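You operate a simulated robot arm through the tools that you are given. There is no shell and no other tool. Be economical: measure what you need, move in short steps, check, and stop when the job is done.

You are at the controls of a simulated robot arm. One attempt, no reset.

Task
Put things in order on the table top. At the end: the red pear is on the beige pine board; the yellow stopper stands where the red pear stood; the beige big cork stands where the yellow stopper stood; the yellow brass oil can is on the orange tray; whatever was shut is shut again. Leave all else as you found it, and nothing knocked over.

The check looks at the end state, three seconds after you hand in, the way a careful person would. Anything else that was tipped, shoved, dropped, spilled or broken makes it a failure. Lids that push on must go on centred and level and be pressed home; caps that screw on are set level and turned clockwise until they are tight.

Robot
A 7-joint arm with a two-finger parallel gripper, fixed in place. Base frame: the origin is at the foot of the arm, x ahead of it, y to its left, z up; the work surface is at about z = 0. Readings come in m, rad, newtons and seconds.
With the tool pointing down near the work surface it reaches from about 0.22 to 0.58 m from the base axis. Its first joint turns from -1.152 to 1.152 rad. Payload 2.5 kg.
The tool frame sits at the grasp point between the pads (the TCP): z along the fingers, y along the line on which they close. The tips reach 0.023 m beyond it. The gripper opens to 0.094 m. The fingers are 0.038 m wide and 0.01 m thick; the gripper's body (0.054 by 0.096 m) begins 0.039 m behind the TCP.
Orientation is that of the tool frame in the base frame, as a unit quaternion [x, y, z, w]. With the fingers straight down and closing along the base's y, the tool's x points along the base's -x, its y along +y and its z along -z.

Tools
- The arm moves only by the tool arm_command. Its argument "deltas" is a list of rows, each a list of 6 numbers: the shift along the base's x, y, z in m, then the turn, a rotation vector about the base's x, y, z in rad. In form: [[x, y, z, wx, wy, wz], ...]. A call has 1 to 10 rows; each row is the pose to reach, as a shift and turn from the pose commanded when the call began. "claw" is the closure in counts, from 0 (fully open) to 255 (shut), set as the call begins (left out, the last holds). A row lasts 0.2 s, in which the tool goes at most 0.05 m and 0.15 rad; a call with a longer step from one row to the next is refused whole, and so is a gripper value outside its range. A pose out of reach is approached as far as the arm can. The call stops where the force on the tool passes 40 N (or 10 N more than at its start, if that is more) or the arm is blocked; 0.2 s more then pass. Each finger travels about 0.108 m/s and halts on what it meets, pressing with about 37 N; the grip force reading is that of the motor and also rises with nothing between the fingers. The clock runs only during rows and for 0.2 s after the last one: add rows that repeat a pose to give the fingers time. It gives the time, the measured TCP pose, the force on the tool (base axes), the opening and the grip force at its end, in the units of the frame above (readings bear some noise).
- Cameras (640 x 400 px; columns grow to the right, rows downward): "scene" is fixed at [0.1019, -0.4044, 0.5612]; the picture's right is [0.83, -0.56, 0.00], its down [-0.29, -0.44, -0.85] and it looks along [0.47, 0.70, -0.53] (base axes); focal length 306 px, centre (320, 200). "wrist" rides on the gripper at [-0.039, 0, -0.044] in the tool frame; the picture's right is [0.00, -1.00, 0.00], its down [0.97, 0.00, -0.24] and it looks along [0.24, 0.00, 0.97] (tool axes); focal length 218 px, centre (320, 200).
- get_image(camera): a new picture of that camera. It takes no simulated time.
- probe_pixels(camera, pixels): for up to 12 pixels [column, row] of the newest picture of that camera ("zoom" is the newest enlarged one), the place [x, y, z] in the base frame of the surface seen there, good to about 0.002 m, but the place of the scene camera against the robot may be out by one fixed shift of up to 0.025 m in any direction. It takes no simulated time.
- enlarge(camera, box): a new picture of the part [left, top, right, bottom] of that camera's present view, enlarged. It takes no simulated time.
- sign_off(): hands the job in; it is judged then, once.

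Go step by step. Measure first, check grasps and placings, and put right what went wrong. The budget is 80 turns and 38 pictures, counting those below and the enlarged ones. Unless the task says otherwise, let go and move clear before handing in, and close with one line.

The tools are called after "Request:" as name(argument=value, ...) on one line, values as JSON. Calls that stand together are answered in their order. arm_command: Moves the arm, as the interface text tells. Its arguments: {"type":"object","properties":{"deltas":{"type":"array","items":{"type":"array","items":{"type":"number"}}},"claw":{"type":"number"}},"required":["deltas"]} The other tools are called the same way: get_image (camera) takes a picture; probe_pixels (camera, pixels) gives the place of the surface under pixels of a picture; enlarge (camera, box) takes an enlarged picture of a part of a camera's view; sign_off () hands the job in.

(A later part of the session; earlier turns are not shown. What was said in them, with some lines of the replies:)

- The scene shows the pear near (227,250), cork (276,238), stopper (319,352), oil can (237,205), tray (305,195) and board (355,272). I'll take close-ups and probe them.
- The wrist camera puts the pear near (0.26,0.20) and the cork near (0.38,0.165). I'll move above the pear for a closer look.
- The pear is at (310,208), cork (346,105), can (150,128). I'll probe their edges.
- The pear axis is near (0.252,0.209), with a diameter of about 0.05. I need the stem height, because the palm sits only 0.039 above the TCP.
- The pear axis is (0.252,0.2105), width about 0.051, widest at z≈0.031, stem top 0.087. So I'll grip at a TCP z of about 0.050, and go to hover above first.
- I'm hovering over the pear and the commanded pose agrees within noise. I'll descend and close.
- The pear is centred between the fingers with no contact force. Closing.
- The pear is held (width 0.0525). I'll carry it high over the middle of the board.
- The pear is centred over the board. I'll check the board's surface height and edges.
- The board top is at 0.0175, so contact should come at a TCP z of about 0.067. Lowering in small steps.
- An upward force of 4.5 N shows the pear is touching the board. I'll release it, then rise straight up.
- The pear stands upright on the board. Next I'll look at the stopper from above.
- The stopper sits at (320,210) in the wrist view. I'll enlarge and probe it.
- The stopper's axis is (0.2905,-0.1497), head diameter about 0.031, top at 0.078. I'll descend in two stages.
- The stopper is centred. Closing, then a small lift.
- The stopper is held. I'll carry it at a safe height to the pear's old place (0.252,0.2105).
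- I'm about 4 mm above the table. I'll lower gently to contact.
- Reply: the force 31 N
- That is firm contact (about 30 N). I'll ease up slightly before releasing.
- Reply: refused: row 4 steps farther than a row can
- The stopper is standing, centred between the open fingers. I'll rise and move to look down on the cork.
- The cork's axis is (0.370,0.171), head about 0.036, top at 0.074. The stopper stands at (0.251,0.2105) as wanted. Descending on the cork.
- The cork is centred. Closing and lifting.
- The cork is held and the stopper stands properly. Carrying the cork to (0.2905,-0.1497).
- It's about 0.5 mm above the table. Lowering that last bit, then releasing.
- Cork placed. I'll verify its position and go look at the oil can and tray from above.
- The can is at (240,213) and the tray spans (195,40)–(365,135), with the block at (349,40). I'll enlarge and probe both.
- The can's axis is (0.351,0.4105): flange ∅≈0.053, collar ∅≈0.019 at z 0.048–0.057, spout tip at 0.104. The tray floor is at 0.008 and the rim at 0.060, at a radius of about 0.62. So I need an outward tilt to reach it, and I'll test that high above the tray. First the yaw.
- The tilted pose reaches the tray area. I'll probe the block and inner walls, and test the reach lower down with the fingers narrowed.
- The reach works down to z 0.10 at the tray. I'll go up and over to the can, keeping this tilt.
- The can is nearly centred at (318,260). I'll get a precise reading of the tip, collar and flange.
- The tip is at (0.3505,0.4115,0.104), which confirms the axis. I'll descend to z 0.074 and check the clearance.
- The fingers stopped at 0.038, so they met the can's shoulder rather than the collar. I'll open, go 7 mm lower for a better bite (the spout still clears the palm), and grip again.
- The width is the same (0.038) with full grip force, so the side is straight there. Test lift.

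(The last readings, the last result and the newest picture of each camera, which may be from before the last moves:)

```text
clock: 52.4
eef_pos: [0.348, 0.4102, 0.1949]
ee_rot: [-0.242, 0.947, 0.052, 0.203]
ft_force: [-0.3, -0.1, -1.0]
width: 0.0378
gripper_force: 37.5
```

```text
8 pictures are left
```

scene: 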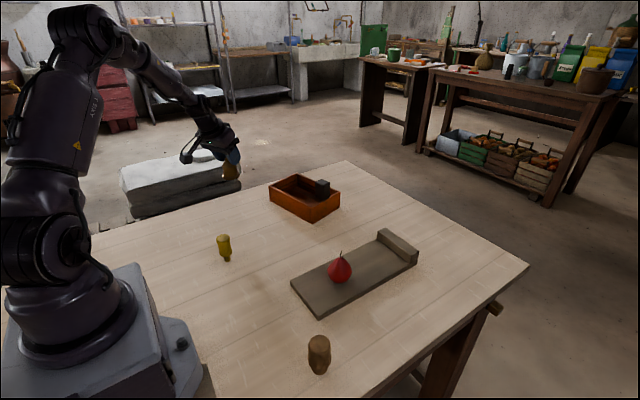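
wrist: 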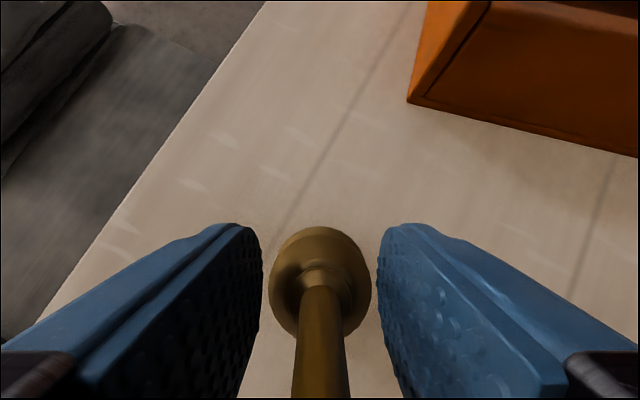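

The can is lifted. I'll check how it hangs.

Request:
enlarge(camera="scene", box=[205, 135, 261, 190])

```text
7.27 times, centred on (233, 162) of scene
```

zoom: 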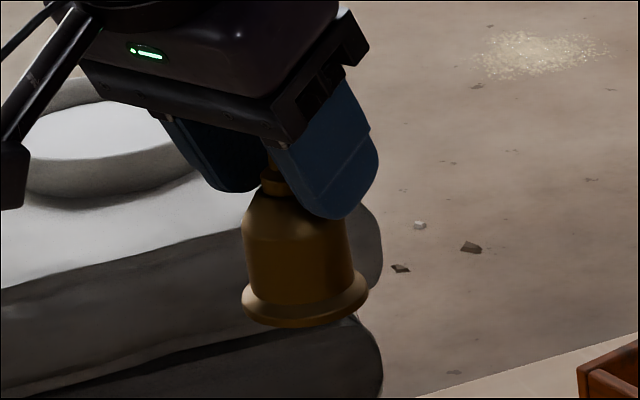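

The can hangs upright. Carrying it over the tray's free area at (0.5356,0.3324).

Request:
arm_command(deltas=[[0.037, -0.0158, 0, 0, 0, 0], [0.074, -0.0316, 0, 0, 0, 0], [0.111, -0.0474, 0, 0, 0, 0], [0.148, -0.0632, 0, 0, 0, 0], [0.1851, -0.0791, 0, 0, 0, 0], [0.1851, -0.0791, 0, 0, 0, 0]])

Request:
arm_command(deltas=[[0, 0, -0.03, 0, 0, 0], [0, 0, -0.06, 0, 0, 0], [0, 0, -0.085, 0, 0, 0], [0, 0, -0.105, 0, 0, 0], [0, 0, -0.115, 0, 0, 0], [0, 0, -0.115, 0, 0, 0]])

Request:
get_image(camera="wrist")

```text
clock: 53.8
eef_pos: [0.5327, 0.33, 0.1967]
ee_rot: [-0.242, 0.948, 0.051, 0.202]
ft_force: [0.4, -0.7, -0.9]
width: 0.0376
gripper_force: 37.1
```

```text
clock: 54.7
eef_pos: [0.5386, 0.335, 0.1194]
ee_rot: [-0.242, 0.945, 0.055, 0.216]
ft_force: [-0.8, -1.1, 3.9]
width: 0.0377
gripper_force: 37.0
stopped in row 4: the force on the tool passed its limit (the readings are from after the stop); the commanded pose is now the measured one
```

```text
6 pictures are left
```

wrist: 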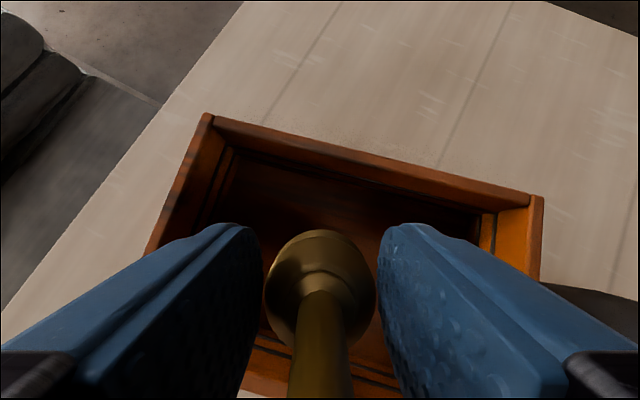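

The move stopped on force at z≈0.119, with the can bottom around 0.05. I'll look from the scene camera to see what touched before moving further.

Request:
enlarge(camera="scene", box=[250, 130, 370, 230])

Request:
probe_pixels(camera="wrist", pixels=[[300, 245], [320, 232], [355, 250], [275, 330], [365, 330], [340, 365], [255, 380], [370, 365], [280, 350], [600, 300], [340, 240]])

```text
4.00 times, centred on (310, 180) of scene
```

zoom: 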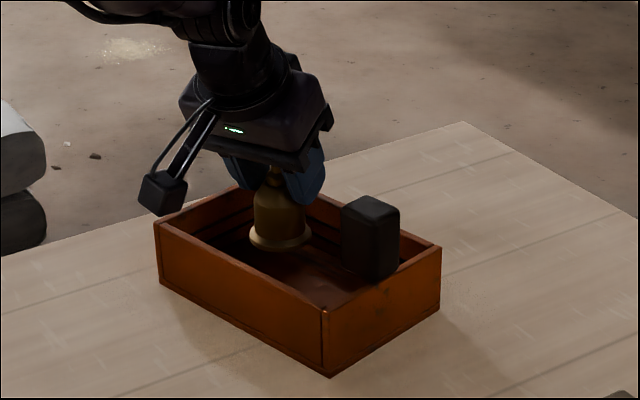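

```text
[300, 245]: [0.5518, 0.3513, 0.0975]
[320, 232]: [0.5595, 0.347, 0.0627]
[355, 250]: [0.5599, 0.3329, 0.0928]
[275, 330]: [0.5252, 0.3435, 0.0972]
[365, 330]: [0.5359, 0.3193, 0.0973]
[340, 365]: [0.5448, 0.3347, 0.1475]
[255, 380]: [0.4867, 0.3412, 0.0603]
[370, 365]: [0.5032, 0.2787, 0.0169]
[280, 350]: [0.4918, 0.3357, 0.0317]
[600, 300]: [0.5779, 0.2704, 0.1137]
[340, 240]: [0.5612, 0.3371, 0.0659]
```

The can looks well inside the tray, clear of walls and block. The tool has tilted about 0.03 rad, and the boom box at (163,195) of the zoom sits near the rim, so I'll probe it.

Request:
probe_pixels(camera="zoom", pixels=[[145, 205], [163, 213], [180, 208], [163, 180], [150, 180], [185, 185], [165, 235], [158, 222], [300, 240], [255, 240], [280, 250], [370, 240]])

Request:
arm_command(deltas=[[-0.001, -0.001, 0.01, -0.007, 0.013, 0], [-0.003, -0.0026, 0.02, -0.0144, 0.0263, 0], [-0.003, -0.0026, 0.02, -0.0144, 0.0263, 0]])

```text
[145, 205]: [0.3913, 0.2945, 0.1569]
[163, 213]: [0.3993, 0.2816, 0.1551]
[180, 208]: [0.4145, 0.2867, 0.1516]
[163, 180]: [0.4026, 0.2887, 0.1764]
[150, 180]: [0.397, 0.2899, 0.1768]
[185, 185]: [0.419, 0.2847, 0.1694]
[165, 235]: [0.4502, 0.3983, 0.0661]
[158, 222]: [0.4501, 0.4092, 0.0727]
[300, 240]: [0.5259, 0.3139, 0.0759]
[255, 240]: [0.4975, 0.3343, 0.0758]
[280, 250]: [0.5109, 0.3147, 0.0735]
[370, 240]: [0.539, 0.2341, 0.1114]
```

```text
clock: 55.5
eef_pos: [0.5372, 0.3334, 0.1368]
ee_rot: [-0.242, 0.948, 0.052, 0.201]
ft_force: [0.4, 0.1, -0.4]
width: 0.0377
gripper_force: 36.8
```

The boom box is well clear (z≈0.14), so the contact came from the can near rim height. I'll probe the block's lowest points to learn how deep things really rest in the tray.

Request:
probe_pixels(camera="zoom", pixels=[[345, 235], [346, 250], [348, 260], [355, 268], [365, 274], [374, 278], [340, 262], [350, 272], [370, 284], [395, 255], [310, 275], [330, 285]])

```text
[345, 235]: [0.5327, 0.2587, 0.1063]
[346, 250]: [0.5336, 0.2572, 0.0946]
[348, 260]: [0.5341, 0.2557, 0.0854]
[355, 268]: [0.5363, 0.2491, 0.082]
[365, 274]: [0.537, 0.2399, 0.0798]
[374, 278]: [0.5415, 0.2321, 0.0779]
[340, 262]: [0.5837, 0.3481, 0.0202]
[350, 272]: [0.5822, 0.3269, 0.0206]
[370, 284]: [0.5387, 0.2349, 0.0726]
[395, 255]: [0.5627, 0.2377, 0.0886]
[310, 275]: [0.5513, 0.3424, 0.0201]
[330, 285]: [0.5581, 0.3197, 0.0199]
```

The block's lowest visible points are at z≈0.06–0.066 with the tray floor visible beneath it. So the tray seems to carry loads at rim height, and the can met that same level. I'll lower slowly to find the supporting surface again.

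Request:
arm_command(deltas=[[0, 0, -0.004, 0, 0, 0], [0, 0, -0.008, 0, 0, 0], [0, 0, -0.011, 0, 0, 0], [0, 0, -0.013, 0, 0, 0]])

```text
clock: 56.5
eef_pos: [0.5361, 0.334, 0.1239]
ee_rot: [-0.243, 0.948, 0.051, 0.2]
ft_force: [-0.7, -0.6, -0.5]
width: 0.0377
gripper_force: 37.2
```

Request:
arm_command(deltas=[[0, 0, -0.0015, 0, 0, 0], [0, 0, -0.003, 0, 0, 0]])

Request:
arm_command(deltas=[[0, 0, -0.001, 0, 0, 0], [0, 0, -0.002, 0, 0, 0]])

```text
clock: 57.1
eef_pos: [0.5357, 0.3329, 0.123]
ee_rot: [-0.243, 0.948, 0.052, 0.2]
ft_force: [1.0, -0.2, -1.0]
width: 0.0376
gripper_force: 37.3
```

```text
clock: 57.7
eef_pos: [0.5366, 0.3334, 0.119]
ee_rot: [-0.242, 0.948, 0.051, 0.201]
ft_force: [0.0, 0.0, -0.6]
width: 0.0374
gripper_force: 37.4
```

No contact yet at 0.119. Continuing.

Request:
arm_command(deltas=[[0, 0, -0.001, 0, 0, 0], [0, 0, -0.002, 0, 0, 0]])

Request:
arm_command(deltas=[[0, 0, -0.001, 0, 0, 0], [0, 0, -0.002, 0, 0, 0]])

```text
clock: 58.3
eef_pos: [0.5371, 0.3327, 0.119]
ee_rot: [-0.242, 0.948, 0.052, 0.201]
ft_force: [-2.4, -0.7, 5.6]
width: 0.0375
gripper_force: 37.0
```

```text
clock: 58.9
eef_pos: [0.537, 0.3339, 0.1202]
ee_rot: [-0.243, 0.947, 0.053, 0.203]
ft_force: [-6.9, -4.0, 21.6]
width: 0.0378
gripper_force: 37.1
```

Contact repeats at the same height (22 N), which means a firm support. I'll ease off to light contact, then open the fingers a little and look.

Request:
arm_command(deltas=[[0, 0, 0.001, 0, 0, 0], [0, 0, 0.002, 0, 0, 0]])

Request:
arm_command(deltas=[[0, 0, 0, 0, 0, 0], [0, 0, 0, 0, 0, 0], [0, 0, 0, 0, 0, 0]], claw=135)

Request:
enlarge(camera="scene", box=[250, 130, 370, 230])

```text
clock: 59.5
eef_pos: [0.5381, 0.3345, 0.1184]
ee_rot: [-0.242, 0.947, 0.053, 0.203]
ft_force: [4.1, 4.9, 15.4]
width: 0.0375
gripper_force: 36.5
```

```text
clock: 60.3
eef_pos: [0.5362, 0.3323, 0.1176]
ee_rot: [-0.242, 0.948, 0.05, 0.2]
ft_force: [-0.9, -0.2, 5.8]
width: 0.0444
gripper_force: 0.1
```

```text
4.00 times, centred on (310, 180) of scene
```

zoom: 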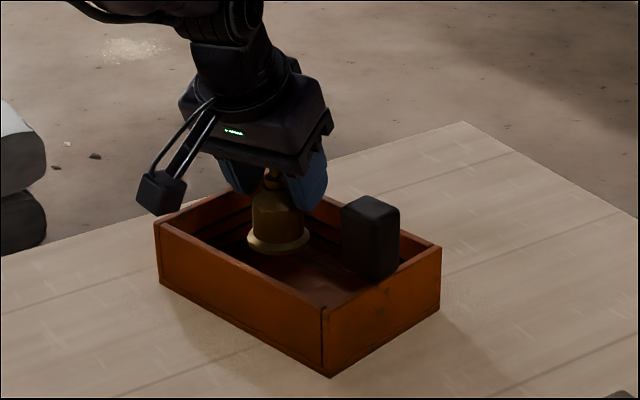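

The fingers are open (0.044) and the can stands at the same height, upright. A residual 5.8 N suggests the spout is touching the palm. I'll rise straight up slowly, then fully.

Request:
arm_command(deltas=[[0, 0, 0.002, 0, 0, 0], [0, 0, 0.006, 0, 0, 0], [0, 0, 0.012, 0, 0, 0], [0, 0, 0.012, 0, 0, 0]], claw=110)

Request:
get_image(camera="wrist")

```text
clock: 61.3
eef_pos: [0.5371, 0.3333, 0.1282]
ee_rot: [-0.242, 0.948, 0.052, 0.201]
ft_force: [0.6, 0.4, -0.3]
width: 0.0534
gripper_force: 0.1
```

```text
3 pictures are left
```

wrist: 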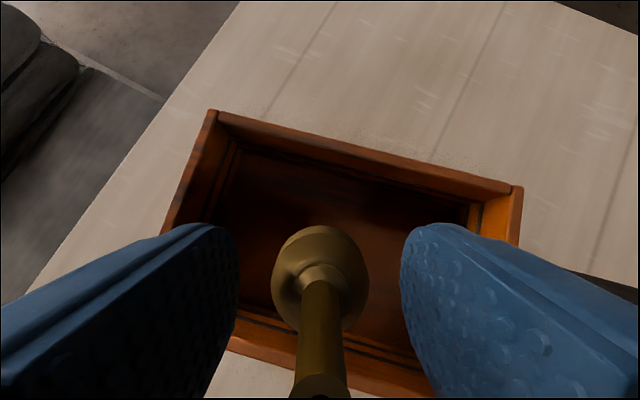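

The can is free and standing. I'll check its heights and uprightness by probing.

Request:
probe_pixels(camera="wrist", pixels=[[320, 230], [300, 237], [345, 240], [310, 290], [320, 375], [305, 378], [335, 378], [280, 290], [360, 290], [330, 270], [250, 260], [255, 355]])

Request:
arm_command(deltas=[[0, 0, 0.03, 0, 0, 0], [0, 0, 0.07, 0, 0, 0], [0, 0, 0.11, 0, 0, 0], [-0.04, -0.02, 0.13, 0, 0, 0], [-0.08, -0.04, 0.15, 0, 0, 0], [-0.08, -0.04, 0.15, 0, 0, 0]])

Request:
get_image(camera="wrist")

```text
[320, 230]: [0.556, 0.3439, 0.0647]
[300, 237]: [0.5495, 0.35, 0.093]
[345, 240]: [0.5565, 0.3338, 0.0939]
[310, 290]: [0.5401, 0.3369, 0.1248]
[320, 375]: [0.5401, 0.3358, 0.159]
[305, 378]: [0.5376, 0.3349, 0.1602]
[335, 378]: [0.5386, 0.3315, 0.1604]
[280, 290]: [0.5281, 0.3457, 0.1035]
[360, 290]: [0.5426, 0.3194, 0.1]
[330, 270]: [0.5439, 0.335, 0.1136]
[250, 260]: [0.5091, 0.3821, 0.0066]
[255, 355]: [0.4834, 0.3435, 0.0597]
```

```text
clock: 62.7
eef_pos: [0.4557, 0.2954, 0.2813]
ee_rot: [-0.242, 0.948, 0.052, 0.2]
ft_force: [-0.1, 0.1, -0.6]
width: 0.0534
gripper_force: 0.0
```

```text
2 pictures are left
```

wrist: 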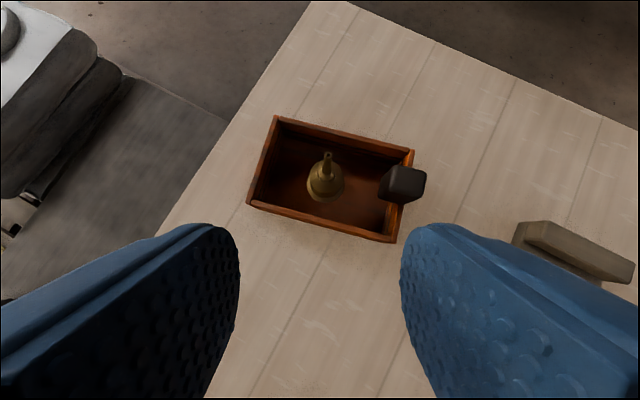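

The spout tip is at 0.160 and the axis is vertical, so the can stands firmly on the tray at about rim level, and the tray and block haven't moved. One last overall look.

Request:
get_image(camera="scene")

```text
1 pictures are left
```

scene: 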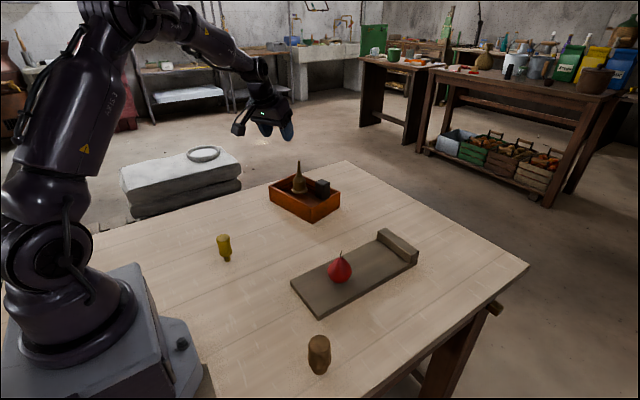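

The last picture shows the pear on the board (339,268), the stopper in the pear's place (224,247), the cork in the stopper's place (319,354) and the can on the tray (299,180). All are upright and the arm is clear, so I'm handing in.

Request:
sign_off()

```text
The job is handed in.
```

I handed the job in with the pear, stopper, cork and oil can all standing where you asked; the can rests on the tray at about rim height (z ≈ 0.057), not on the visible tray floor, and I saw nothing that was shut.
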